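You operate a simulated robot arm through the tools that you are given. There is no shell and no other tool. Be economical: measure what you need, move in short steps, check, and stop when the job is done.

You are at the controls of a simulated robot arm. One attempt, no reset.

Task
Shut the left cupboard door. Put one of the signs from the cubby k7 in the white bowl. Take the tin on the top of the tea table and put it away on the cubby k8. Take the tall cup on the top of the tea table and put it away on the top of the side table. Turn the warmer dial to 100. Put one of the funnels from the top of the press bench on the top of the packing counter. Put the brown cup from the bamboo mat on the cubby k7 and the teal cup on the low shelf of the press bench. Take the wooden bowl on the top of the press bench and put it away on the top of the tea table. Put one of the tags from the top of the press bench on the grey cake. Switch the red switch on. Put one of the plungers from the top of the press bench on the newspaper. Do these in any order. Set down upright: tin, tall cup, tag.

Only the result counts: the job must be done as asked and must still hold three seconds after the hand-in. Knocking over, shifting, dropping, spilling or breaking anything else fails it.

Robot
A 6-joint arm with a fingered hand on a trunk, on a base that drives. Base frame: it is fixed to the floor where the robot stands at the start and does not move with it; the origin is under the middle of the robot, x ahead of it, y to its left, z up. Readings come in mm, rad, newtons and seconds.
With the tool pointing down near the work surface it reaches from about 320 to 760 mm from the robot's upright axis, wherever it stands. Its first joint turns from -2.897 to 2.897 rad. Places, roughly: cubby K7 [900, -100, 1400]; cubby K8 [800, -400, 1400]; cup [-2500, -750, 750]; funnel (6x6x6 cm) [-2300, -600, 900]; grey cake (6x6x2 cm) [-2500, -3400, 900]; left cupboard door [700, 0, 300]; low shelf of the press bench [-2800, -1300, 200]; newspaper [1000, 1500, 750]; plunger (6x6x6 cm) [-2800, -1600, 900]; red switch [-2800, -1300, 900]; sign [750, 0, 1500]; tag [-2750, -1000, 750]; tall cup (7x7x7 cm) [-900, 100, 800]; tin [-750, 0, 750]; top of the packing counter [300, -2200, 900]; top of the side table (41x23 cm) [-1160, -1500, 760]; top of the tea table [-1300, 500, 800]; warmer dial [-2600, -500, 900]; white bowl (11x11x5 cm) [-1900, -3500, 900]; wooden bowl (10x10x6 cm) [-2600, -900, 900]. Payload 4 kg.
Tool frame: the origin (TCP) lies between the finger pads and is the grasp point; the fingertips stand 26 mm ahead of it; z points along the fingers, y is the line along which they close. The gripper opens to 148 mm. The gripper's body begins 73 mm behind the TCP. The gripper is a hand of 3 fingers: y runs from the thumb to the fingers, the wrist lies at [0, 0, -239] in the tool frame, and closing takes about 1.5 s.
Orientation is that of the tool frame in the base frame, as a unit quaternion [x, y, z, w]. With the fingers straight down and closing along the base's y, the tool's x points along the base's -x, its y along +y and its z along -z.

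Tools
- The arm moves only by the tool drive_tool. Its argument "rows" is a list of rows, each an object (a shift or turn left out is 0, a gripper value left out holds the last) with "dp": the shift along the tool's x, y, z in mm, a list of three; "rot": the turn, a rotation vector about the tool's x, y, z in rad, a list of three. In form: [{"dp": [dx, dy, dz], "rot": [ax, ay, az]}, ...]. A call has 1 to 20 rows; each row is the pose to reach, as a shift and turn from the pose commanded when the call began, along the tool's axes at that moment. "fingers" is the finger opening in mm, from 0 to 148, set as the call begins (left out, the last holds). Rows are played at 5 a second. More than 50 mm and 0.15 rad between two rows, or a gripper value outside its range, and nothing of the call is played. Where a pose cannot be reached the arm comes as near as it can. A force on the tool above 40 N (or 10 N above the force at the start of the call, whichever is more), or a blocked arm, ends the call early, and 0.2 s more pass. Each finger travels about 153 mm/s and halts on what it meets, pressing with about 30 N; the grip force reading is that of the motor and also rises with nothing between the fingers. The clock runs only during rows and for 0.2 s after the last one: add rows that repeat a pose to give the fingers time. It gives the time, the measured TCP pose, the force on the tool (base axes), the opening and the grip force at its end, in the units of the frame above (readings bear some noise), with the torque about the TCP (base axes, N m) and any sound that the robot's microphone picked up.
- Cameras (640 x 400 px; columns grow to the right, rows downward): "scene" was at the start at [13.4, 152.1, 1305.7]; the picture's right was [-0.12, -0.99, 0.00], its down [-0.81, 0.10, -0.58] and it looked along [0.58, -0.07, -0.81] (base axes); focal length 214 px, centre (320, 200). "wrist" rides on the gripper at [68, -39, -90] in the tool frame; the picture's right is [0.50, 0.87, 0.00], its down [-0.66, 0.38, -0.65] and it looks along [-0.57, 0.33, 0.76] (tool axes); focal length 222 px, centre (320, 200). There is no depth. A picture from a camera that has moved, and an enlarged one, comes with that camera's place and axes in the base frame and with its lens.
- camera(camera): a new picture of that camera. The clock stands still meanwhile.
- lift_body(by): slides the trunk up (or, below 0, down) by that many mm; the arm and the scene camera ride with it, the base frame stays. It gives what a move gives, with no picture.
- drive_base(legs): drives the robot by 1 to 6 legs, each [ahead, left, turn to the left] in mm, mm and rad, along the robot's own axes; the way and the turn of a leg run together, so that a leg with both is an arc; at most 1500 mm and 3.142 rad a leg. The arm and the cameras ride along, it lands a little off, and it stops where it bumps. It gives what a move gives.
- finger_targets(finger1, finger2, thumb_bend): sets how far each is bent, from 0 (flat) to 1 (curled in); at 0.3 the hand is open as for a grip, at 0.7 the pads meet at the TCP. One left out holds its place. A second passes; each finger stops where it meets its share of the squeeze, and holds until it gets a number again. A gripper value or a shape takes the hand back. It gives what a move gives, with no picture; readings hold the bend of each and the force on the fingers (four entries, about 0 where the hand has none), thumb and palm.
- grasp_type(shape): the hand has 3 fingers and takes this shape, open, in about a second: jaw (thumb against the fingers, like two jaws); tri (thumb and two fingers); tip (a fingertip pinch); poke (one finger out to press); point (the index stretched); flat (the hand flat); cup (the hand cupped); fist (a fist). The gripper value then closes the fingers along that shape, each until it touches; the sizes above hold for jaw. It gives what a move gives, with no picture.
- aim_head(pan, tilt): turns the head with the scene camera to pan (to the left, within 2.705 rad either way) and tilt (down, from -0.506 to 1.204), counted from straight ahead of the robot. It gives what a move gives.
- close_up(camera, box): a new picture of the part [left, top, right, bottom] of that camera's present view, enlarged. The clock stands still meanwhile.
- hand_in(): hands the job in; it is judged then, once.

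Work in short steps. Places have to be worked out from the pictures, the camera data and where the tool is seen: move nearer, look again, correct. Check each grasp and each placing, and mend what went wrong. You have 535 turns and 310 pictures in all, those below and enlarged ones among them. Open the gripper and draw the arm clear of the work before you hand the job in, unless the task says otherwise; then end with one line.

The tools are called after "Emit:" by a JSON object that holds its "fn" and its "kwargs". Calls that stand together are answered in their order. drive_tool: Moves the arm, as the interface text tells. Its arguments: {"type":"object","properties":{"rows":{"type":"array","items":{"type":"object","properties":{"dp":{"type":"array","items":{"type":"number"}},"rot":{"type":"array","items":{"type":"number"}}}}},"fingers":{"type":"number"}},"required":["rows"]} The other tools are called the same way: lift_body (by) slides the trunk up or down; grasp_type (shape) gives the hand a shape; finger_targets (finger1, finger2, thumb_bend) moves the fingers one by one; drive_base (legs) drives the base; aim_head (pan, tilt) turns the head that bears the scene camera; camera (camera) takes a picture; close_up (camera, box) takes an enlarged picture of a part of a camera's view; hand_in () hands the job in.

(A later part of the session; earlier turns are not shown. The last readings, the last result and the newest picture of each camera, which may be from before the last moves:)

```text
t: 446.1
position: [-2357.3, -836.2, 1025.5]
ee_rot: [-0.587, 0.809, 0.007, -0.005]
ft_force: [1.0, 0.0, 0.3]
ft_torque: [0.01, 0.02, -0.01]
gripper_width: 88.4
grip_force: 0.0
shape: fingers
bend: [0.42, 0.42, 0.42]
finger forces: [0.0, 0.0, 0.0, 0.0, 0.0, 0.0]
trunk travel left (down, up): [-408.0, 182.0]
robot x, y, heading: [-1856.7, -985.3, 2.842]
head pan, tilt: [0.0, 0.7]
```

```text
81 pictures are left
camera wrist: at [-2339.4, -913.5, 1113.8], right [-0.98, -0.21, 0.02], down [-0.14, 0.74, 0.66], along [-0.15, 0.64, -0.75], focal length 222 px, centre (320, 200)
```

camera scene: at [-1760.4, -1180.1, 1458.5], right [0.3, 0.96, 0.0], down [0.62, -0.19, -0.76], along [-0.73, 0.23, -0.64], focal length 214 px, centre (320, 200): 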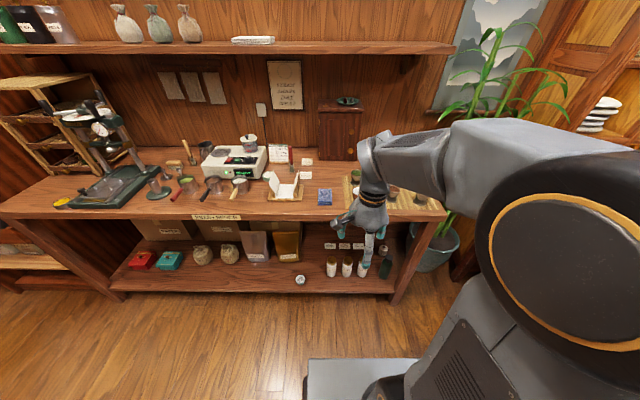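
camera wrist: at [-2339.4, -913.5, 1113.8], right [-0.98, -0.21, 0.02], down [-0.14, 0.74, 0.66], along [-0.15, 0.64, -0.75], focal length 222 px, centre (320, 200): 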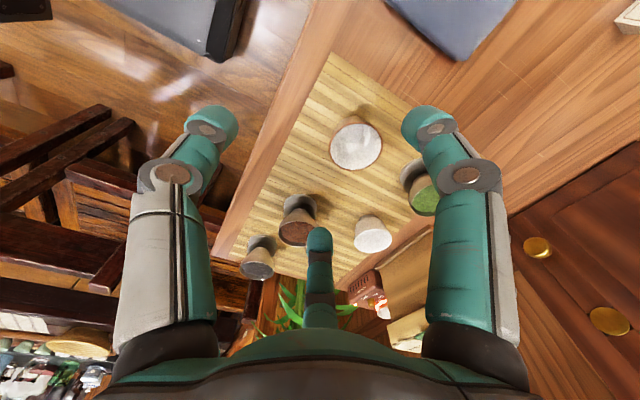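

Brown cup rim at about (-2404, -814). I grasp it vertically from above like the teal cup.

Emit:
{"fn": "drive_tool", "kwargs": {"rows": [{"dp": [-3, 26, 20]}, {"dp": [-6.4, 51.5, 50]}, {"dp": [-6.4, 51.5, 90]}, {"dp": [-6.4, 51.5, 118]}]}}

Emit:
{"fn": "camera", "kwargs": {"camera": "wrist"}}

```text
t: 447.1
position: [-2406.5, -812.6, 907.3]
ee_rot: [-0.586, 0.81, 0.007, -0.005]
ft_force: [0.5, -0.2, -0.2]
ft_torque: [-0.01, -0.01, 0.0]
gripper_width: 88.3
grip_force: 0.1
shape: fingers
bend: [0.42, 0.42, 0.42]
finger forces: [0.0, 0.1, 0.1, 0.0, 0.0, 0.0]
trunk travel left (down, up): [-408.0, 182.0]
robot x, y, heading: [-1861.8, -982.6, 2.848]
head pan, tilt: [0.0, 0.7]
```

```text
80 pictures are left
camera wrist: at [-2388.6, -890.2, 995.9], right [-0.98, -0.2, 0.01], down [-0.14, 0.74, 0.66], along [-0.15, 0.64, -0.75], focal length 222 px, centre (320, 200)
```

wrist: 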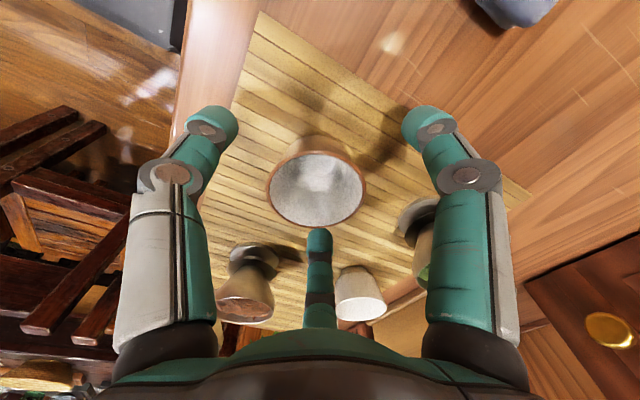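

Centered. I lower 19 mm, close and lift.

Emit:
{"fn": "drive_tool", "kwargs": {"rows": [{"dp": [-2, 0, 10]}, {"dp": [-3, 0, 19]}]}}

Emit:
{"fn": "finger_targets", "kwargs": {"finger1": 0.75, "finger2": 0.75, "thumb_bend": 0.75}}

Emit:
{"fn": "drive_tool", "kwargs": {"rows": [{"dp": [0, 0, -15]}, {"dp": [0, 0, -50]}, {"dp": [0, 0, -90]}, {"dp": [0, -40, -115]}, {"dp": [0, -85, -125]}, {"dp": [0, -130, -135]}]}}

Emit:
{"fn": "camera", "kwargs": {"camera": "wrist"}}

```text
t: 447.6
position: [-2405.3, -811.1, 889.3]
ee_rot: [-0.587, 0.809, 0.007, -0.005]
ft_force: [-0.6, 0.2, 0.6]
ft_torque: [0.0, 0.02, 0.02]
gripper_width: 88.1
grip_force: 0.1
shape: fingers
bend: [0.42, 0.42, 0.42]
finger forces: [0.0, 0.0, 0.1, 0.0, 0.0, 0.1]
trunk travel left (down, up): [-408.0, 182.0]
robot x, y, heading: [-1858.4, -978.6, 2.845]
head pan, tilt: [0.0, 0.7]
```

```text
t: 448.6
position: [-2406.5, -811.4, 888.7]
ee_rot: [-0.587, 0.809, 0.007, -0.005]
ft_force: [-0.4, 0.1, 0.6]
ft_torque: [0.04, 0.0, -0.01]
gripper_width: 29.5
grip_force: 19.6
shape: fingers
bend: [0.59, 0.58, 0.65]
finger forces: [11.5, 12.5, 0.0, 0.1, 15.8, 0.0]
trunk travel left (down, up): [-408.0, 182.0]
robot x, y, heading: [-1861.5, -983.3, 2.848]
head pan, tilt: [0.0, 0.7]
```

```text
t: 450.1
position: [-2279.2, -852.7, 1021.3]
ee_rot: [-0.587, 0.81, 0.006, -0.005]
ft_force: [0.3, -0.4, -1.0]
ft_torque: [-0.02, -0.02, -0.03]
gripper_width: 29.2
grip_force: 19.8
shape: fingers
bend: [0.59, 0.57, 0.65]
finger forces: [11.3, 12.6, 0.0, 0.1, 15.8, 0.0]
trunk travel left (down, up): [-408.0, 182.0]
robot x, y, heading: [-1855.8, -981.9, 2.842]
head pan, tilt: [0.0, 0.7]
```

```text
79 pictures are left
camera wrist: at [-2261.3, -928.9, 1109.3], right [-0.98, -0.21, 0.01], down [-0.14, 0.74, 0.66], along [-0.15, 0.64, -0.75], focal length 222 px, centre (320, 200)
```

wrist: 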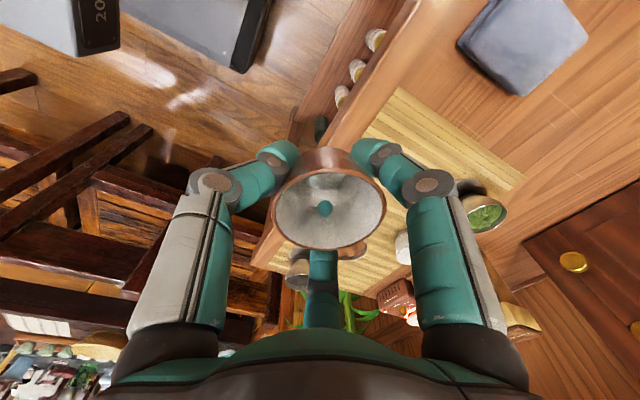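

Brown cup held. I drive back around to the cubby wall.

Emit:
{"fn": "drive_base", "kwargs": {"legs": [[-235, 0, 0], [0, -375, 0], [-1170, 0, 0], [0, -1225, 0]]}}

Emit:
{"fn": "drive_base", "kwargs": {"legs": [[0, 0, -3.14]]}}

Emit:
{"fn": "lift_body", "kwargs": {"by": 180}}

Emit:
{"fn": "aim_head", "kwargs": {"pan": -0.1, "tilt": 0.4}}

Emit:
{"fn": "camera", "kwargs": {"camera": "scene"}}

```text
t: 465.1
position: [-473.9, 265.6, 1021.3]
ee_rot: [-0.589, 0.808, 0.007, -0.006]
ft_force: [0.2, -0.8, -0.6]
ft_torque: [0.02, -0.02, 0.01]
gripper_width: 29.0
grip_force: 20.1
shape: fingers
bend: [0.59, 0.57, 0.65]
finger forces: [11.3, 12.6, 0.0, 0.0, 15.7, 0.1]
trunk travel left (down, up): [-408.0, 182.0]
robot x, y, heading: [-50.2, 137.8, 2.852]
head pan, tilt: [0.0, 0.7]
```

```text
t: 472.9
position: [368.6, 2.5, 1021.0]
ee_rot: [0.814, 0.581, 0.005, 0.007]
ft_force: [-1.7, 0.0, -0.2]
ft_torque: [-0.01, 0.0, 0.0]
gripper_width: 28.4
grip_force: 19.5
shape: fingers
bend: [0.59, 0.57, 0.65]
finger forces: [11.4, 12.7, 0.0, 0.0, 15.0, 0.0]
trunk travel left (down, up): [-408.0, 182.0]
robot x, y, heading: [-46.6, 139.1, -0.313]
head pan, tilt: [0.0, 0.7]
```

```text
t: 474.9
position: [368.7, 2.9, 1200.4]
ee_rot: [0.814, 0.581, 0.005, 0.007]
ft_force: [0.9, -0.2, -1.0]
ft_torque: [-0.01, -0.05, 0.0]
gripper_width: 28.2
grip_force: 19.3
shape: fingers
bend: [0.59, 0.57, 0.65]
finger forces: [11.4, 12.6, 0.0, 0.0, 15.1, 0.0]
trunk travel left (down, up): [-588.0, 2.0]
robot x, y, heading: [-53.8, 137.5, -0.307]
head pan, tilt: [0.0, 0.7]
```

```text
t: 475.7
position: [368.8, 3.7, 1200.1]
ee_rot: [0.814, 0.581, 0.005, 0.007]
ft_force: [-0.7, -0.1, -0.4]
ft_torque: [-0.02, -0.01, 0.02]
gripper_width: 28.3
grip_force: 19.7
shape: fingers
bend: [0.59, 0.57, 0.65]
finger forces: [11.4, 12.6, 0.0, 0.1, 15.1, 0.0]
trunk travel left (down, up): [-588.0, 2.0]
robot x, y, heading: [-51.7, 135.9, -0.312]
head pan, tilt: [-0.099, 0.4]
```

```text
78 pictures are left
camera scene: at [28.0, 273.0, 1665.4], right [-0.4, -0.92, 0.0], down [-0.36, 0.16, -0.92], along [0.84, -0.37, -0.39], focal length 214 px, centre (320, 200)
```

scene: 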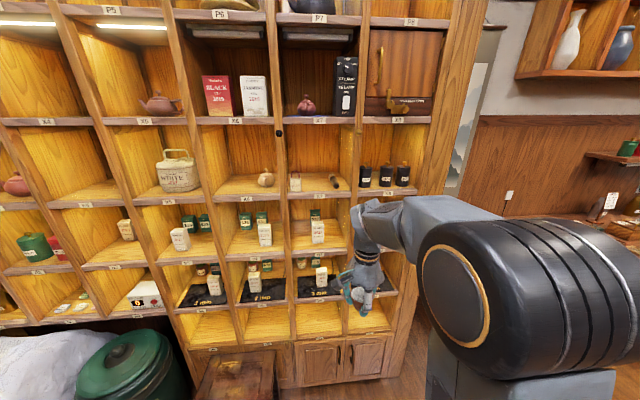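

I raise and tilt the hand 28° and drive up to the wall in front of K7.

Emit:
{"fn": "drive_tool", "kwargs": {"rows": [{"dp": [0, 0, -45], "rot": [-0.08, 0, 0]}, {"dp": [0, 0, -90], "rot": [-0.16, 0, 0]}, {"dp": [0, 0, -135], "rot": [-0.24, 0, 0]}, {"dp": [0, 0, -180], "rot": [-0.33, 0, 0]}, {"dp": [0, 0, -225], "rot": [-0.41, 0, 0]}, {"dp": [0, 0, -265], "rot": [-0.49, 0, 0]}]}}

Emit:
{"fn": "drive_base", "kwargs": {"legs": [[270, 0, 0]]}}

Emit:
{"fn": "camera", "kwargs": {"camera": "wrist"}}

Emit:
{"fn": "camera", "kwargs": {"camera": "scene"}}

```text
t: 477.1
position: [363.6, 5.8, 1467.5]
ee_rot: [0.788, 0.563, 0.145, 0.204]
ft_force: [0.0, -0.5, -0.9]
ft_torque: [-0.01, 0.01, -0.02]
gripper_width: 27.8
grip_force: 19.5
shape: fingers
bend: [0.59, 0.57, 0.65]
finger forces: [11.2, 12.4, 0.0, 0.0, 15.1, 0.0]
trunk travel left (down, up): [-588.0, 2.0]
robot x, y, heading: [-50.4, 139.4, -0.319]
head pan, tilt: [-0.099, 0.4]
```

```text
t: 479.0
position: [623.2, -77.6, 1465.6]
ee_rot: [0.788, 0.563, 0.146, 0.204]
ft_force: [0.1, -0.3, -2.1]
ft_torque: [0.04, 0.05, -0.02]
gripper_width: 27.7
grip_force: 18.8
shape: fingers
bend: [0.59, 0.57, 0.65]
finger forces: [11.0, 12.6, 0.1, 0.0, 15.2, 0.1]
trunk travel left (down, up): [-588.0, 2.0]
robot x, y, heading: [208.6, 58.2, -0.316]
head pan, tilt: [-0.099, 0.4]
```

```text
77 pictures are left
camera wrist: at [571.2, 11.8, 1525.1], right [0.88, 0.23, 0.42], down [-0.2, -0.62, 0.76], along [0.43, -0.75, -0.5], focal length 222 px, centre (320, 200)
```

wrist: 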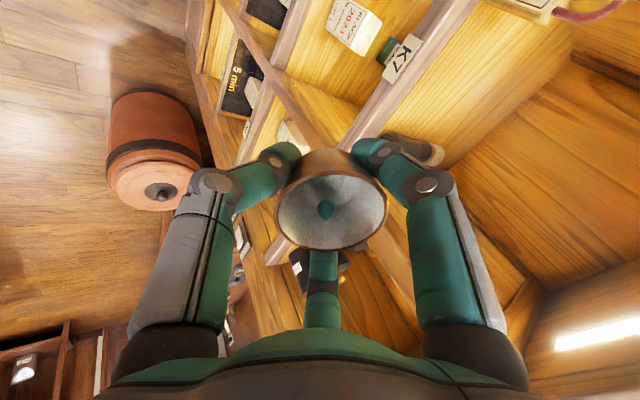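

```text
76 pictures are left
camera scene: at [286.0, 189.8, 1665.4], right [-0.4, -0.92, 0.0], down [-0.36, 0.16, -0.92], along [0.84, -0.37, -0.39], focal length 214 px, centre (320, 200)
```

scene: 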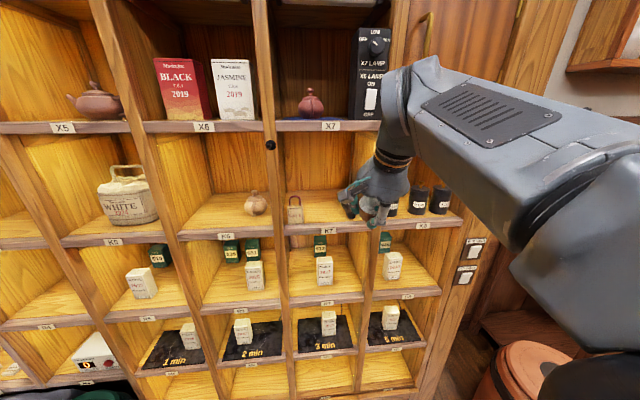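

I shift 80 mm left to the free space between SALE and the brush and approach the opening.

Emit:
{"fn": "drive_tool", "kwargs": {"rows": [{"dp": [40, -1, 0]}, {"dp": [80, -2, -1]}, {"dp": [81, 25, 36]}, {"dp": [82, 51, 74]}]}}

Emit:
{"fn": "camera", "kwargs": {"camera": "wrist"}}

Emit:
{"fn": "close_up", "kwargs": {"camera": "scene", "box": [240, 140, 440, 265]}}

```text
t: 480.0
position: [726.8, -26.0, 1426.2]
ee_rot: [0.788, 0.563, 0.146, 0.204]
ft_force: [0.0, -0.5, -2.0]
ft_torque: [0.04, 0.01, -0.03]
gripper_width: 27.5
grip_force: 19.7
shape: fingers
bend: [0.59, 0.57, 0.66]
finger forces: [11.0, 12.5, 0.0, 0.1, 15.1, 0.0]
trunk travel left (down, up): [-588.0, 2.0]
robot x, y, heading: [203.1, 55.0, -0.316]
head pan, tilt: [-0.099, 0.4]
```

```text
75 pictures are left
camera wrist: at [675.3, 63.2, 1485.2], right [0.88, 0.23, 0.42], down [-0.2, -0.62, 0.76], along [0.43, -0.75, -0.5], focal length 222 px, centre (320, 200)
```

wrist: 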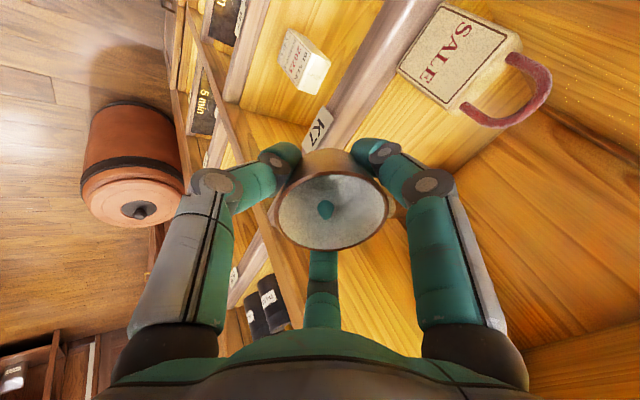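

```text
3.20 times, centred on (340, 202) of scene
camera zoom: at [286.4, 189.7, 1665.4], right [-0.4, -0.92, 0.0], down [-0.36, 0.16, -0.92], along [0.84, -0.37, -0.39], focal length 686 px, centre (256, 192)
```

zoom: 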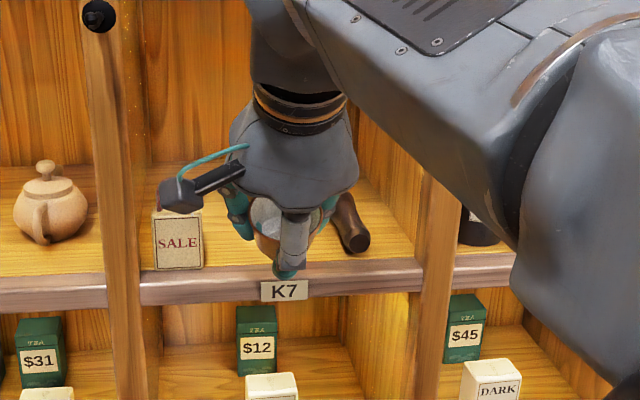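

I shift 8 mm left and move 80 mm inward.

Emit:
{"fn": "drive_tool", "kwargs": {"rows": [{"dp": [8, 10, 6]}, {"dp": [9, 40, 22]}, {"dp": [10, 70, 39]}]}}

Emit:
{"fn": "drive_tool", "kwargs": {"rows": [{"dp": [0, -5, 9]}, {"dp": [0, -10, 18]}, {"dp": [0, -13, 23]}]}}

Emit:
{"fn": "camera", "kwargs": {"camera": "wrist"}}

Emit:
{"fn": "close_up", "kwargs": {"camera": "scene", "box": [240, 140, 440, 265]}}

```text
t: 480.8
position: [805.5, -44.2, 1425.3]
ee_rot: [0.788, 0.562, 0.146, 0.204]
ft_force: [-0.3, 0.4, 0.0]
ft_torque: [0.03, 0.0, 0.0]
gripper_width: 27.8
grip_force: 19.2
shape: fingers
bend: [0.59, 0.57, 0.66]
finger forces: [11.0, 12.7, 0.1, 0.0, 15.1, 0.0]
trunk travel left (down, up): [-588.0, 2.0]
robot x, y, heading: [206.9, 57.5, -0.315]
head pan, tilt: [-0.099, 0.4]
```

```text
t: 481.6
position: [803.8, -42.7, 1400.3]
ee_rot: [0.788, 0.562, 0.145, 0.205]
ft_force: [0.4, 0.4, -0.7]
ft_torque: [-0.03, 0.02, 0.02]
gripper_width: 27.7
grip_force: 19.4
shape: fingers
bend: [0.59, 0.57, 0.66]
finger forces: [10.8, 12.6, 0.0, 0.0, 15.2, 0.0]
trunk travel left (down, up): [-588.0, 2.0]
robot x, y, heading: [207.5, 57.0, -0.311]
head pan, tilt: [-0.099, 0.4]
```

```text
73 pictures are left
camera wrist: at [751.8, 47.0, 1458.9], right [0.88, 0.23, 0.42], down [-0.2, -0.62, 0.76], along [0.43, -0.75, -0.5], focal length 222 px, centre (320, 200)
```

wrist: 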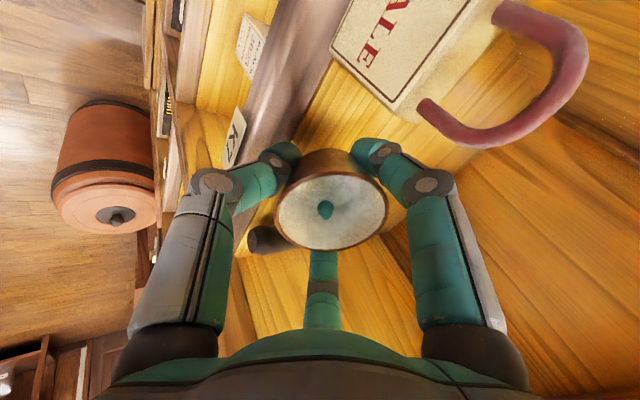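

```text
3.20 times, centred on (340, 202) of scene
camera zoom: at [285.2, 190.0, 1665.4], right [-0.4, -0.92, 0.0], down [-0.36, 0.16, -0.92], along [0.84, -0.37, -0.39], focal length 686 px, centre (256, 192)
```

zoom: 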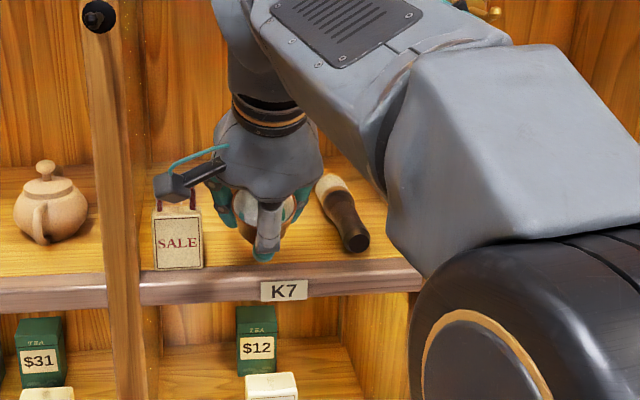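

Well placed between SALE and the brush. I lower to contact.

Emit:
{"fn": "drive_tool", "kwargs": {"rows": [{"dp": [0, -1.5, 2.6]}, {"dp": [0, -2.9, 5.2]}, {"dp": [0, -4.4, 7.9]}, {"dp": [0, -5.8, 10.5]}]}}

Emit:
{"fn": "drive_tool", "kwargs": {"rows": [{"dp": [0, -1, 1.8]}, {"dp": [0, -2, 3.5]}]}}

```text
t: 482.6
position: [802.1, -41.7, 1387.9]
ee_rot: [0.787, 0.563, 0.146, 0.205]
ft_force: [-0.5, 0.8, 1.8]
ft_torque: [0.02, 0.04, 0.01]
gripper_width: 27.7
grip_force: 20.9
shape: fingers
bend: [0.59, 0.57, 0.66]
finger forces: [11.1, 12.7, 0.0, 0.0, 18.1, 0.0]
trunk travel left (down, up): [-588.0, 2.0]
robot x, y, heading: [207.7, 59.7, -0.309]
head pan, tilt: [-0.099, 0.4]
```

```text
t: 483.2
position: [801.8, -42.3, 1385.8]
ee_rot: [0.787, 0.562, 0.146, 0.205]
ft_force: [-3.6, 2.9, 11.2]
ft_torque: [0.09, 0.2, 0.0]
gripper_width: 26.9
grip_force: 27.8
shape: fingers
bend: [0.59, 0.57, 0.68]
finger forces: [11.6, 13.1, 0.0, 0.0, 30.5, 0.0]
trunk travel left (down, up): [-588.0, 2.0]
robot x, y, heading: [207.9, 52.9, -0.315]
head pan, tilt: [-0.099, 0.4]
```

Contact. I open the fingers gradually to let the cup settle upright.

Emit:
{"fn": "finger_targets", "kwargs": {"finger1": 0.52, "finger2": 0.51, "thumb_bend": 0.62}}

Emit:
{"fn": "finger_targets", "kwargs": {"finger1": 0.47, "finger2": 0.47, "thumb_bend": 0.56}}

Emit:
{"fn": "camera", "kwargs": {"camera": "wrist"}}

```text
t: 484.2
position: [802.5, -42.9, 1383.6]
ee_rot: [0.788, 0.563, 0.145, 0.205]
ft_force: [-1.8, 1.4, 7.7]
ft_torque: [0.03, 0.08, -0.03]
gripper_width: 35.7
grip_force: 3.9
shape: fingers
bend: [0.52, 0.51, 0.64]
finger forces: [0.0, 0.1, 0.1, 0.0, 8.2, 0.1]
trunk travel left (down, up): [-588.0, 2.0]
robot x, y, heading: [206.4, 60.8, -0.312]
head pan, tilt: [-0.099, 0.4]
```

```text
t: 485.2
position: [803.2, -43.2, 1386.0]
ee_rot: [0.788, 0.562, 0.147, 0.205]
ft_force: [1.7, -0.2, 13.4]
ft_torque: [0.02, -0.03, 0.03]
gripper_width: 45.2
grip_force: 7.2
shape: fingers
bend: [0.47, 0.47, 0.63]
finger forces: [0.4, 0.0, 0.0, 0.1, 13.6, 0.1]
trunk travel left (down, up): [-588.0, 2.0]
robot x, y, heading: [204.0, 55.0, -0.309]
head pan, tilt: [-0.099, 0.4]
```

```text
71 pictures are left
camera wrist: at [751.3, 47.1, 1443.5], right [0.88, 0.23, 0.42], down [-0.2, -0.62, 0.76], along [0.43, -0.75, -0.5], focal length 222 px, centre (320, 200)
```

wrist: 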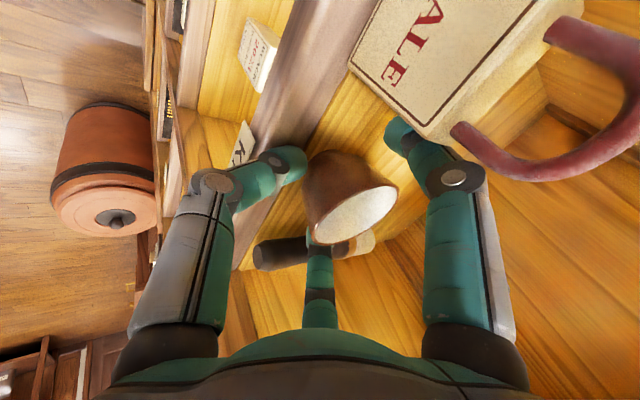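

The cup has settled upright. I lift vertically, shifting slightly away from SALE.

Emit:
{"fn": "drive_tool", "kwargs": {"rows": [{"dp": [-2, 4, -7]}, {"dp": [-3, 12, -21]}, {"dp": [-3, 22, -39]}, {"dp": [-3, 32, -57]}]}}

Emit:
{"fn": "camera", "kwargs": {"camera": "wrist"}}

```text
t: 486.2
position: [801.6, -44.8, 1450.3]
ee_rot: [0.788, 0.563, 0.145, 0.203]
ft_force: [0.0, 0.3, 0.4]
ft_torque: [-0.01, 0.01, 0.05]
gripper_width: 57.0
grip_force: 0.1
shape: fingers
bend: [0.47, 0.47, 0.56]
finger forces: [0.0, 0.0, 0.0, 0.1, 0.1, 0.0]
trunk travel left (down, up): [-588.0, 2.0]
robot x, y, heading: [209.5, 52.5, -0.309]
head pan, tilt: [-0.099, 0.4]
```

```text
70 pictures are left
camera wrist: at [751.4, 44.9, 1508.4], right [0.88, 0.23, 0.42], down [-0.2, -0.62, 0.76], along [0.43, -0.75, -0.5], focal length 222 px, centre (320, 200)
```

wrist: 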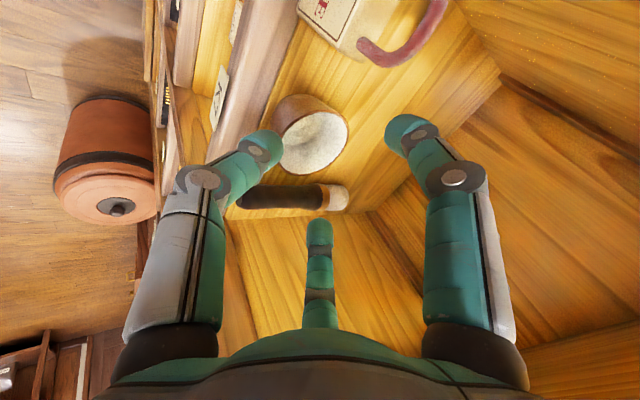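

The brown cup stands in K7. I retract, then look left toward the newspaper to plan the plunger drop.

Emit:
{"fn": "drive_tool", "kwargs": {"rows": [{"dp": [-1, -33, -20]}, {"dp": [-2, -66, -40]}, {"dp": [-3, -100, -57]}, {"dp": [-4, -131, -73]}]}}

Emit:
{"fn": "drive_base", "kwargs": {"legs": [[-300, 0, 0]]}}

Emit:
{"fn": "aim_head", "kwargs": {"pan": 1.1, "tilt": 0.7}}

Emit:
{"fn": "camera", "kwargs": {"camera": "scene"}}

```text
t: 487.2
position: [657.5, 0.1, 1448.9]
ee_rot: [0.788, 0.563, 0.146, 0.204]
ft_force: [-0.9, -0.2, -0.1]
ft_torque: [0.0, -0.02, 0.03]
gripper_width: 57.2
grip_force: 0.1
shape: fingers
bend: [0.47, 0.47, 0.56]
finger forces: [0.1, 0.0, 0.1, 0.0, 0.0, 0.1]
trunk travel left (down, up): [-588.0, 2.0]
robot x, y, heading: [207.9, 57.8, -0.311]
head pan, tilt: [-0.099, 0.4]
```

```text
t: 489.2
position: [376.0, 92.3, 1449.5]
ee_rot: [0.787, 0.564, 0.146, 0.205]
ft_force: [-0.8, 0.5, 0.5]
ft_torque: [0.03, 0.01, -0.01]
gripper_width: 57.1
grip_force: 0.2
shape: fingers
bend: [0.47, 0.47, 0.56]
finger forces: [0.0, 0.1, 0.0, 0.0, 0.0, 0.1]
trunk travel left (down, up): [-588.0, 2.0]
robot x, y, heading: [-78.9, 146.0, -0.307]
head pan, tilt: [-0.099, 0.4]
```

```text
t: 490.6
position: [377.1, 91.7, 1449.4]
ee_rot: [0.787, 0.564, 0.146, 0.203]
ft_force: [0.5, -0.5, -0.6]
ft_torque: [0.0, -0.01, 0.02]
gripper_width: 57.3
grip_force: 0.1
shape: fingers
bend: [0.47, 0.47, 0.56]
finger forces: [0.0, 0.0, 0.1, 0.1, 0.0, 0.1]
trunk travel left (down, up): [-588.0, 2.0]
robot x, y, heading: [-76.7, 146.4, -0.309]
head pan, tilt: [1.1, 0.7]
```

```text
69 pictures are left
camera scene: at [-23.6, 378.0, 1638.6], right [0.71, -0.7, 0.0], down [-0.45, -0.46, -0.77], along [0.54, 0.54, -0.64], focal length 214 px, centre (320, 200)
```

scene: 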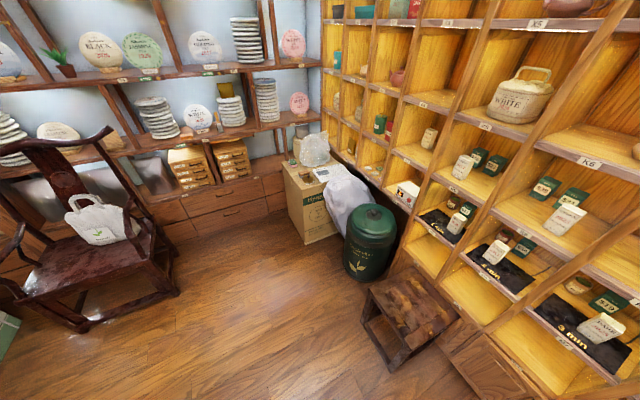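

Emit:
{"fn": "close_up", "kwargs": {"camera": "scene", "box": [270, 120, 398, 200]}}

```text
5.00 times, centred on (334, 160) of scene
camera zoom: at [-23.6, 378.0, 1638.6], right [0.71, -0.7, 0.0], down [-0.45, -0.46, -0.77], along [0.54, 0.54, -0.64], focal length 1072 px, centre (250, 400)
```

zoom: 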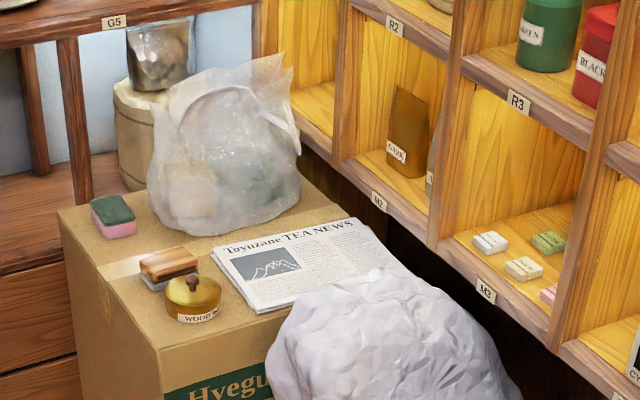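

The newspaper is at about (1028, 1321, 725) on the box. Now I fetch a plunger: I turn around, lower the trunk and drive to the left part of the press bench.

Emit:
{"fn": "lift_body", "kwargs": {"by": -180}}

Emit:
{"fn": "drive_tool", "kwargs": {"rows": [{"dp": [0, 15, 45], "rot": [0.1, 0, 0]}, {"dp": [0, 30, 90], "rot": [0.2, 0, 0]}, {"dp": [0, 45, 135], "rot": [0.3, 0, 0]}, {"dp": [0, 45, 180], "rot": [0.4, 0, 0]}, {"dp": [0, 45, 200], "rot": [0.49, 0, 0]}], "fingers": 148}}

Emit:
{"fn": "drive_base", "kwargs": {"legs": [[0, 0, 3.14], [0, 1240, 0], [1150, 0, 0], [0, 1225, 0]]}}

Emit:
{"fn": "aim_head", "kwargs": {"pan": 0.1, "tilt": 0.6}}

Emit:
{"fn": "camera", "kwargs": {"camera": "scene"}}

```text
t: 492.6
position: [376.0, 92.7, 1269.8]
ee_rot: [0.787, 0.564, 0.146, 0.203]
ft_force: [-0.7, -0.5, -0.5]
ft_torque: [-0.03, 0.0, -0.02]
gripper_width: 57.5
grip_force: 0.0
shape: fingers
bend: [0.47, 0.47, 0.56]
finger forces: [0.0, 0.0, 0.0, 0.0, 0.0, 0.0]
trunk travel left (down, up): [-408.0, 182.0]
robot x, y, heading: [-78.0, 144.9, -0.307]
head pan, tilt: [1.1, 0.7]
```

```text
t: 493.9
position: [505.0, 48.0, 1115.3]
ee_rot: [0.813, 0.583, 0.005, 0.007]
ft_force: [-0.6, 0.2, 0.0]
ft_torque: [-0.01, 0.0, 0.0]
gripper_width: 148.0
grip_force: 0.1
shape: jaw
bend: [0.3, 0.3, 0.3]
finger forces: [0.0, 0.0, 0.0, 0.0, 0.0, 0.0]
trunk travel left (down, up): [-408.0, 182.0]
robot x, y, heading: [-77.8, 145.4, -0.31]
head pan, tilt: [1.1, 0.7]
```

```text
t: 518.6
position: [-2469.3, -1768.0, 1116.3]
ee_rot: [-0.586, 0.81, 0.007, -0.005]
ft_force: [0.2, -0.2, -1.0]
ft_torque: [0.02, -0.01, -0.01]
gripper_width: 148.2
grip_force: 0.0
shape: jaw
bend: [0.3, 0.3, 0.3]
finger forces: [0.0, 0.1, 0.1, 0.1, 0.0, 0.0]
trunk travel left (down, up): [-408.0, 182.0]
robot x, y, heading: [-1887.7, -1861.1, 2.842]
head pan, tilt: [1.1, 0.7]
```

```text
t: 519.9
position: [-2470.3, -1767.5, 1116.2]
ee_rot: [-0.585, 0.811, 0.007, -0.006]
ft_force: [0.3, 0.5, -0.3]
ft_torque: [-0.01, -0.01, 0.01]
gripper_width: 148.0
grip_force: 0.0
shape: jaw
bend: [0.3, 0.3, 0.3]
finger forces: [0.0, 0.1, 0.0, 0.0, 0.1, 0.1]
trunk travel left (down, up): [-408.0, 182.0]
robot x, y, heading: [-1885.0, -1863.2, 2.841]
head pan, tilt: [0.099, 0.6]
```

```text
67 pictures are left
camera scene: at [-1964.1, -2015.3, 1467.2], right [0.2, 0.98, 0.0], down [0.55, -0.11, -0.82], along [-0.81, 0.17, -0.57], focal length 214 px, centre (320, 200)
```

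scene: 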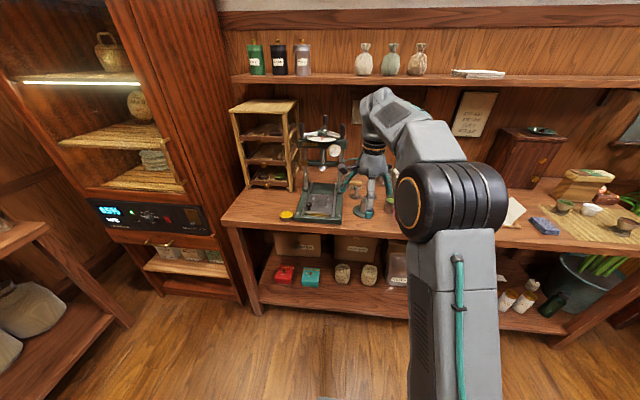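

I bring the hand right and back (away from the press machine), then drive up to the bench.

Emit:
{"fn": "drive_tool", "kwargs": {"rows": [{"dp": [-30, -35, 0]}, {"dp": [-60, -70, 0]}, {"dp": [-85, -105, 0]}]}}

Emit:
{"fn": "drive_base", "kwargs": {"legs": [[320, 0, 0]]}}

Emit:
{"fn": "camera", "kwargs": {"camera": "wrist"}}

Emit:
{"fn": "close_up", "kwargs": {"camera": "scene", "box": [290, 120, 490, 245]}}

```text
t: 520.7
position: [-2343.9, -1719.7, 1114.4]
ee_rot: [-0.585, 0.811, 0.007, -0.005]
ft_force: [0.0, -0.3, -0.8]
ft_torque: [0.02, -0.01, 0.0]
gripper_width: 147.8
grip_force: 0.1
shape: jaw
bend: [0.3, 0.3, 0.3]
finger forces: [0.1, 0.1, 0.1, 0.1, 0.0, 0.0]
trunk travel left (down, up): [-408.0, 182.0]
robot x, y, heading: [-1891.5, -1859.2, 2.838]
head pan, tilt: [0.099, 0.6]
```

```text
t: 522.8
position: [-2650.3, -1622.5, 1113.9]
ee_rot: [-0.585, 0.811, 0.007, -0.005]
ft_force: [0.3, 0.2, 0.3]
ft_torque: [0.0, 0.0, 0.02]
gripper_width: 148.0
grip_force: 0.0
shape: jaw
bend: [0.3, 0.3, 0.3]
finger forces: [0.1, 0.0, 0.0, 0.1, 0.0, 0.0]
trunk travel left (down, up): [-408.0, 182.0]
robot x, y, heading: [-2195.6, -1762.2, 2.84]
head pan, tilt: [0.099, 0.6]
```

```text
66 pictures are left
camera wrist: at [-2633.7, -1700.2, 1202.9], right [-0.98, -0.2, 0.01], down [-0.14, 0.74, 0.66], along [-0.14, 0.64, -0.75], focal length 222 px, centre (320, 200)
```

wrist: 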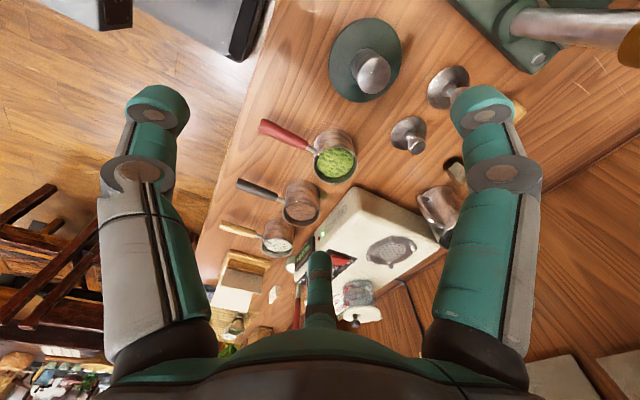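

```text
3.20 times, centred on (390, 182) of scene
camera zoom: at [-2272.5, -1919.3, 1467.2], right [0.2, 0.98, 0.0], down [0.55, -0.11, -0.83], along [-0.81, 0.17, -0.56], focal length 686 px, centre (96, 256)
```

zoom: 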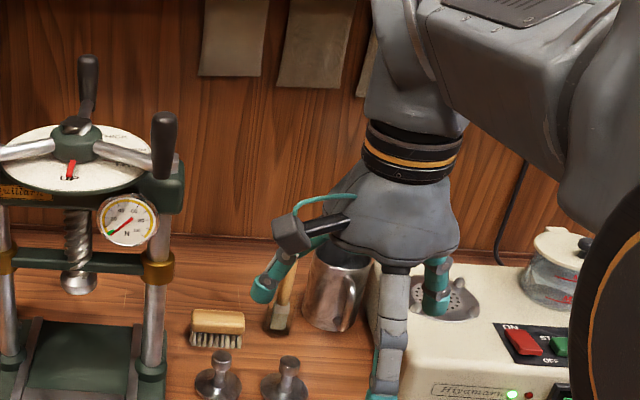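

Plunger A is at about (-2803, -1580). I narrow the fingers and hover above it.

Emit:
{"fn": "finger_targets", "kwargs": {"finger1": 0.53, "finger2": 0.53, "thumb_bend": 0.53}}

Emit:
{"fn": "drive_tool", "kwargs": {"rows": [{"dp": [2, 40, 20]}, {"dp": [4, 80, 40]}, {"dp": [6, 120, 70]}, {"dp": [8.4, 158, 100]}, {"dp": [8.4, 158, 125]}]}}

Emit:
{"fn": "camera", "kwargs": {"camera": "wrist"}}

```text
t: 523.8
position: [-2651.9, -1623.6, 1114.4]
ee_rot: [-0.585, 0.811, 0.007, -0.005]
ft_force: [0.5, -0.2, -0.2]
ft_torque: [0.01, 0.01, 0.01]
gripper_width: 53.1
grip_force: 0.1
shape: fingers
bend: [0.53, 0.53, 0.53]
finger forces: [0.0, 0.1, 0.0, 0.0, 0.0, 0.0]
trunk travel left (down, up): [-408.0, 182.0]
robot x, y, heading: [-2196.1, -1761.7, 2.837]
head pan, tilt: [0.099, 0.6]
```

```text
t: 525.0
position: [-2806.2, -1580.2, 992.1]
ee_rot: [-0.585, 0.811, 0.005, -0.005]
ft_force: [0.1, -0.1, 0.1]
ft_torque: [-0.02, -0.03, -0.01]
gripper_width: 52.7
grip_force: 0.1
shape: fingers
bend: [0.53, 0.53, 0.53]
finger forces: [0.1, 0.1, 0.0, 0.0, 0.0, 0.1]
trunk travel left (down, up): [-408.0, 182.0]
robot x, y, heading: [-2195.9, -1763.7, 2.84]
head pan, tilt: [0.099, 0.6]
```

```text
64 pictures are left
camera wrist: at [-2788.9, -1657.2, 1080.4], right [-0.98, -0.2, 0.01], down [-0.14, 0.74, 0.66], along [-0.14, 0.64, -0.75], focal length 222 px, centre (320, 200)
```

wrist: 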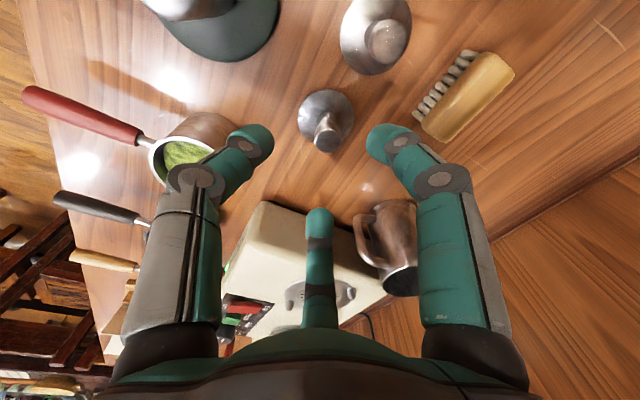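

Aligned within 6 mm. I correct and lower around the knob, then close.

Emit:
{"fn": "drive_tool", "kwargs": {"rows": [{"dp": [3, 5, 25]}, {"dp": [3, 5, 55]}, {"dp": [3, 5, 78]}]}}

Emit:
{"fn": "finger_targets", "kwargs": {"finger1": 0.8, "finger2": 0.8, "thumb_bend": 0.8}}

Emit:
{"fn": "camera", "kwargs": {"camera": "wrist"}}

```text
t: 525.8
position: [-2813.4, -1582.0, 914.6]
ee_rot: [-0.585, 0.811, 0.007, -0.005]
ft_force: [0.4, -1.0, 0.2]
ft_torque: [0.0, 0.0, 0.0]
gripper_width: 52.9
grip_force: 0.0
shape: fingers
bend: [0.53, 0.53, 0.53]
finger forces: [0.1, 0.0, 0.0, 0.1, 0.1, 0.0]
trunk travel left (down, up): [-408.0, 182.0]
robot x, y, heading: [-2196.2, -1766.8, 2.844]
head pan, tilt: [0.099, 0.6]
```

```text
t: 526.8
position: [-2812.7, -1581.3, 914.4]
ee_rot: [-0.585, 0.811, 0.007, -0.005]
ft_force: [0.4, -0.3, -0.6]
ft_torque: [-0.03, 0.01, -0.01]
gripper_width: 11.0
grip_force: 19.4
shape: fingers
bend: [0.63, 0.63, 0.67]
finger forces: [11.7, 11.8, 0.0, 0.1, 14.8, 0.0]
trunk travel left (down, up): [-408.0, 182.0]
robot x, y, heading: [-2197.9, -1764.9, 2.844]
head pan, tilt: [0.099, 0.6]
```

```text
63 pictures are left
camera wrist: at [-2795.3, -1657.9, 1003.1], right [-0.98, -0.2, 0.01], down [-0.14, 0.74, 0.66], along [-0.14, 0.64, -0.75], focal length 222 px, centre (320, 200)
```

wrist: 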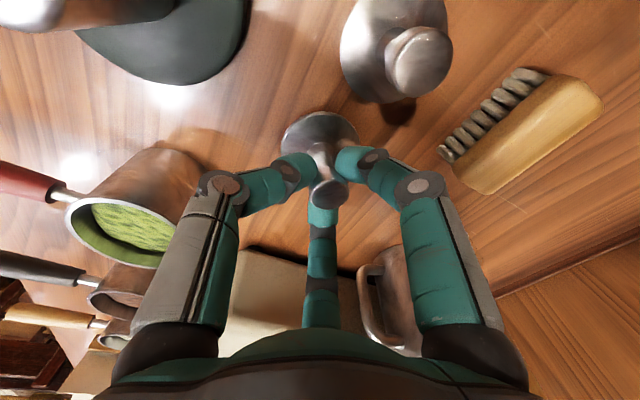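

Gripped below the knob. I lift and retract.

Emit:
{"fn": "drive_tool", "kwargs": {"rows": [{"dp": [0, 0, -15]}, {"dp": [0, 0, -50]}, {"dp": [0, 0, -90]}, {"dp": [0, -40, -110]}, {"dp": [0, -85, -120]}, {"dp": [0, -130, -125]}, {"dp": [0, -175, -125]}, {"dp": [0, -220, -125]}]}}

Emit:
{"fn": "camera", "kwargs": {"camera": "wrist"}}

```text
t: 528.6
position: [-2603.8, -1653.9, 1033.8]
ee_rot: [-0.585, 0.811, 0.007, -0.005]
ft_force: [-0.1, -0.9, -0.8]
ft_torque: [-0.01, 0.0, 0.0]
gripper_width: 10.9
grip_force: 18.7
shape: fingers
bend: [0.63, 0.62, 0.67]
finger forces: [11.4, 12.0, 0.1, 0.0, 15.0, 0.0]
trunk travel left (down, up): [-408.0, 182.0]
robot x, y, heading: [-2195.9, -1769.2, 2.844]
head pan, tilt: [0.099, 0.6]
```

```text
62 pictures are left
camera wrist: at [-2585.5, -1730.1, 1122.4], right [-0.98, -0.2, 0.01], down [-0.14, 0.74, 0.66], along [-0.14, 0.64, -0.75], focal length 222 px, centre (320, 200)
```

wrist: 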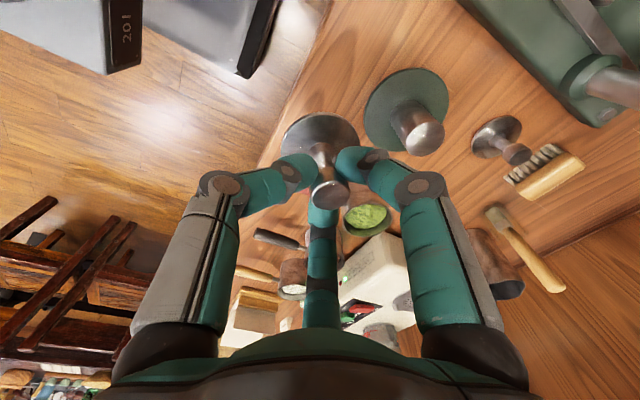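

Plunger held. I drive to the newspaper corner in stages.

Emit:
{"fn": "drive_base", "kwargs": {"legs": [[-300, 0, 0], [0, -1225, 0], [-1110, 0, 0], [0, -1060, 0], [0, -1060, 0]]}}

Emit:
{"fn": "drive_base", "kwargs": {"legs": [[0, 0, -3.14]]}}

Emit:
{"fn": "aim_head", "kwargs": {"pan": 0.5, "tilt": 0.7}}

Emit:
{"fn": "camera", "kwargs": {"camera": "scene"}}

```text
t: 551.8
position: [-331.6, 1144.1, 1034.4]
ee_rot: [-0.596, 0.803, 0.007, -0.005]
ft_force: [-0.7, 0.1, -1.4]
ft_torque: [0.0, 0.0, 0.04]
gripper_width: 10.9
grip_force: 19.5
shape: fingers
bend: [0.63, 0.62, 0.67]
finger forces: [11.4, 12.0, 0.0, 0.0, 14.9, 0.0]
trunk travel left (down, up): [-408.0, 182.0]
robot x, y, heading: [83.7, 1041.4, 2.867]
head pan, tilt: [0.099, 0.6]
```

```text
t: 559.6
position: [486.1, 933.7, 1034.0]
ee_rot: [0.81, 0.587, 0.005, 0.007]
ft_force: [-0.8, -0.4, -1.3]
ft_torque: [0.01, 0.03, -0.03]
gripper_width: 10.2
grip_force: 18.8
shape: fingers
bend: [0.63, 0.62, 0.72]
finger forces: [11.7, 11.9, 0.0, 0.1, 14.2, 0.1]
trunk travel left (down, up): [-408.0, 182.0]
robot x, y, heading: [78.4, 1038.0, -0.296]
head pan, tilt: [0.099, 0.6]
```

```text
t: 560.5
position: [486.0, 933.6, 1034.5]
ee_rot: [0.809, 0.587, 0.004, 0.007]
ft_force: [0.1, 0.4, -2.3]
ft_torque: [-0.01, 0.0, -0.02]
gripper_width: 10.2
grip_force: 19.4
shape: fingers
bend: [0.63, 0.62, 0.72]
finger forces: [11.7, 11.9, 0.1, 0.0, 14.2, 0.1]
trunk travel left (down, up): [-408.0, 182.0]
robot x, y, heading: [81.6, 1047.2, -0.301]
head pan, tilt: [0.499, 0.7]
```

```text
61 pictures are left
camera scene: at [152.6, 1231.5, 1458.6], right [0.2, -0.98, 0.0], down [-0.63, -0.13, -0.77], along [0.75, 0.15, -0.64], focal length 214 px, centre (320, 200)
```

scene: 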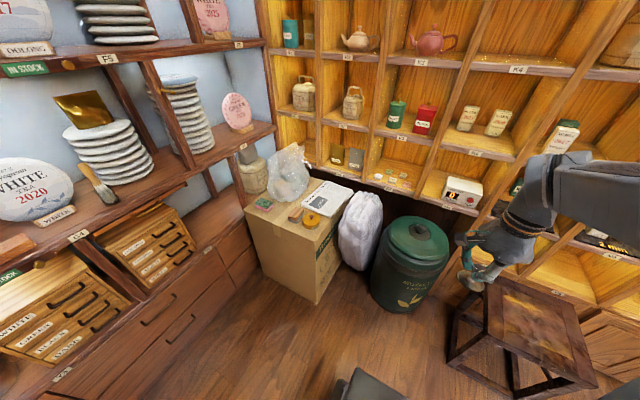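

I slide left in front of the box and approach it.

Emit:
{"fn": "drive_base", "kwargs": {"legs": [[0, 590, 0], [180, 0, -0.008]]}}

Emit:
{"fn": "aim_head", "kwargs": {"pan": 0.1, "tilt": 0.8}}

Emit:
{"fn": "camera", "kwargs": {"camera": "scene"}}

Emit:
{"fn": "camera", "kwargs": {"camera": "wrist"}}

```text
t: 564.9
position: [828.7, 1438.7, 1033.3]
ee_rot: [0.813, 0.583, 0.005, 0.007]
ft_force: [-0.2, -0.1, -1.2]
ft_torque: [0.01, 0.01, 0.03]
gripper_width: 9.9
grip_force: 18.4
shape: fingers
bend: [0.63, 0.62, 0.72]
finger forces: [11.6, 11.9, 0.1, 0.0, 14.3, 0.0]
trunk travel left (down, up): [-408.0, 182.0]
robot x, y, heading: [422.4, 1553.4, -0.306]
head pan, tilt: [0.499, 0.7]
```

```text
t: 565.8
position: [828.6, 1438.3, 1034.0]
ee_rot: [0.812, 0.583, 0.005, 0.007]
ft_force: [0.9, 0.2, -1.9]
ft_torque: [-0.01, 0.04, -0.01]
gripper_width: 10.4
grip_force: 18.6
shape: fingers
bend: [0.63, 0.62, 0.72]
finger forces: [11.6, 11.9, 0.1, 0.1, 14.4, 0.0]
trunk travel left (down, up): [-408.0, 182.0]
robot x, y, heading: [421.1, 1552.8, -0.308]
head pan, tilt: [0.099, 0.799]
```

```text
60 pictures are left
camera scene: at [494.5, 1706.9, 1450.3], right [-0.21, -0.98, 0.0], down [-0.7, 0.15, -0.7], along [0.68, -0.14, -0.72], focal length 214 px, centre (320, 200)
```

scene: 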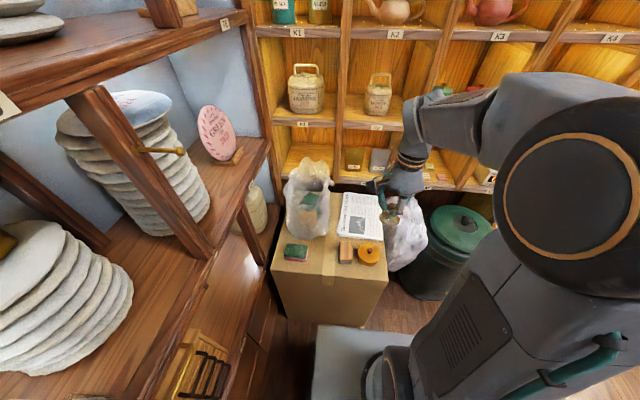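

```text
59 pictures are left
camera wrist: at [812.5, 1515.2, 1122.3], right [0.98, 0.2, 0.01], down [0.14, -0.74, 0.66], along [0.14, -0.65, -0.75], focal length 222 px, centre (320, 200)
```

wrist: 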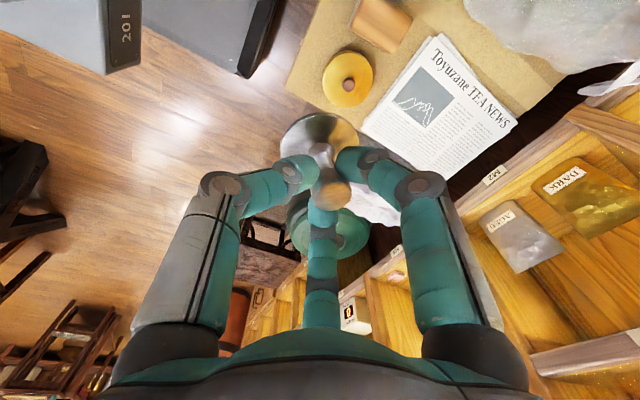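

Newspaper centre ≈ (1045, 1413), z≈715. I move the plunger over it and lower partway.

Emit:
{"fn": "drive_tool", "kwargs": {"rows": [{"dp": [9, 42, 5]}, {"dp": [18, 84, 15]}, {"dp": [27, 126, 30]}, {"dp": [36, 168, 50]}, {"dp": [45, 208, 75]}, {"dp": [45, 208, 115]}, {"dp": [45, 208, 155]}, {"dp": [45, 208, 190]}]}}

Emit:
{"fn": "camera", "kwargs": {"camera": "wrist"}}

Emit:
{"fn": "close_up", "kwargs": {"camera": "scene", "box": [280, 150, 440, 250]}}

```text
t: 567.6
position: [1043.8, 1413.8, 847.2]
ee_rot: [0.812, 0.583, 0.005, 0.007]
ft_force: [-0.4, 0.0, -1.7]
ft_torque: [0.01, 0.0, 0.0]
gripper_width: 10.0
grip_force: 19.2
shape: fingers
bend: [0.63, 0.62, 0.72]
finger forces: [11.2, 12.1, 0.0, 0.0, 14.5, 0.1]
trunk travel left (down, up): [-408.0, 182.0]
robot x, y, heading: [421.8, 1553.5, -0.305]
head pan, tilt: [0.099, 0.799]
```

```text
58 pictures are left
camera wrist: at [1028.0, 1489.4, 934.8], right [0.98, 0.2, 0.01], down [0.14, -0.74, 0.66], along [0.14, -0.65, -0.75], focal length 222 px, centre (320, 200)
```

wrist: 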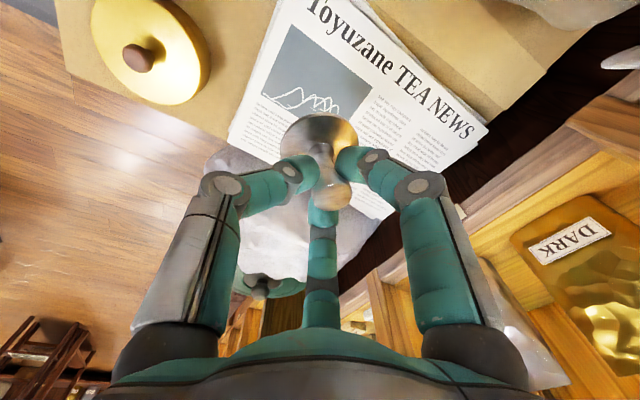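

```text
4.00 times, centred on (360, 200) of scene
camera zoom: at [494.5, 1706.9, 1450.4], right [-0.21, -0.98, 0.0], down [-0.7, 0.15, -0.7], along [0.68, -0.14, -0.72], focal length 858 px, centre (160, 200)
```

zoom: 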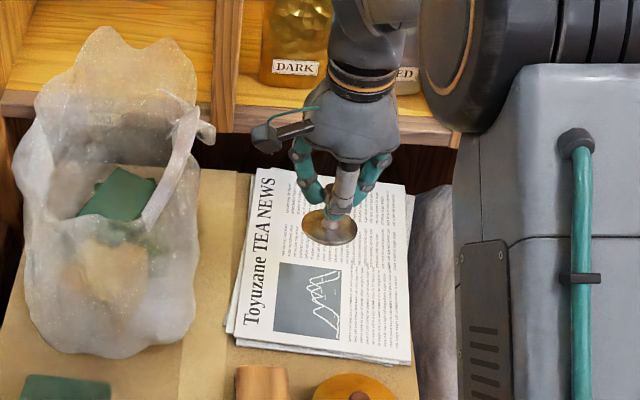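

It will land near the newspaper's centre. I lower to contact.

Emit:
{"fn": "drive_tool", "kwargs": {"rows": [{"dp": [0, 0, 25]}, {"dp": [0, 0, 48]}, {"dp": [0, 0, 58]}, {"dp": [0, 0, 64]}]}}

Emit:
{"fn": "drive_tool", "kwargs": {"rows": [{"dp": [0, 0, 4]}, {"dp": [0, 0, 8]}, {"dp": [0, 0, 12]}, {"dp": [0, 0, 16]}]}}

```text
t: 568.6
position: [1044.7, 1411.7, 782.1]
ee_rot: [0.813, 0.583, 0.005, 0.007]
ft_force: [0.3, 0.6, -1.3]
ft_torque: [0.02, 0.01, -0.01]
gripper_width: 9.7
grip_force: 18.7
shape: fingers
bend: [0.63, 0.62, 0.72]
finger forces: [11.2, 12.1, 0.0, 0.0, 14.4, 0.1]
trunk travel left (down, up): [-408.0, 182.0]
robot x, y, heading: [423.6, 1551.2, -0.305]
head pan, tilt: [0.099, 0.799]
```

```text
t: 569.6
position: [1044.4, 1412.6, 766.6]
ee_rot: [0.813, 0.582, 0.005, 0.006]
ft_force: [0.6, -0.3, -1.8]
ft_torque: [-0.02, -0.03, 0.03]
gripper_width: 9.9
grip_force: 18.9
shape: fingers
bend: [0.63, 0.62, 0.72]
finger forces: [11.2, 12.1, 0.0, 0.0, 14.5, 0.1]
trunk travel left (down, up): [-408.0, 182.0]
robot x, y, heading: [424.4, 1552.9, -0.309]
head pan, tilt: [0.099, 0.799]
```

Emit:
{"fn": "drive_tool", "kwargs": {"rows": [{"dp": [0, 0, 4]}, {"dp": [0, 0, 8]}, {"dp": [0, 0, 12]}, {"dp": [0, 0, 16]}]}}

Emit:
{"fn": "drive_tool", "kwargs": {"rows": [{"dp": [0, 0, 4]}, {"dp": [0, 0, 8]}, {"dp": [0, 0, 12]}, {"dp": [0, 0, 16]}]}}

Emit:
{"fn": "close_up", "kwargs": {"camera": "scene", "box": [280, 150, 440, 250]}}

```text
t: 570.6
position: [1044.7, 1412.8, 750.9]
ee_rot: [0.813, 0.583, 0.005, 0.006]
ft_force: [0.3, -0.2, -1.4]
ft_torque: [-0.01, -0.05, -0.01]
gripper_width: 10.1
grip_force: 18.9
shape: fingers
bend: [0.63, 0.62, 0.72]
finger forces: [11.3, 12.1, 0.0, 0.0, 14.5, 0.0]
trunk travel left (down, up): [-408.0, 182.0]
robot x, y, heading: [421.1, 1552.4, -0.306]
head pan, tilt: [0.099, 0.799]
```

```text
t: 571.6
position: [1044.5, 1412.1, 737.1]
ee_rot: [0.812, 0.583, 0.005, 0.007]
ft_force: [-1.5, 0.2, 9.7]
ft_torque: [-0.07, -0.13, -0.02]
gripper_width: 9.8
grip_force: 22.0
shape: fingers
bend: [0.63, 0.62, 0.67]
finger forces: [12.9, 14.0, 0.0, 0.0, 17.3, 0.1]
trunk travel left (down, up): [-408.0, 182.0]
robot x, y, heading: [421.2, 1550.2, -0.307]
head pan, tilt: [0.099, 0.799]
```

```text
4.00 times, centred on (360, 200) of scene
camera zoom: at [493.6, 1707.1, 1450.5], right [-0.21, -0.98, 0.0], down [-0.7, 0.15, -0.7], along [0.68, -0.14, -0.72], focal length 858 px, centre (160, 200)
```

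zoom: 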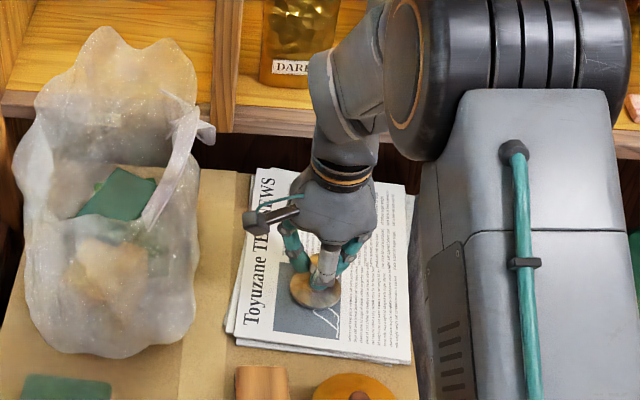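

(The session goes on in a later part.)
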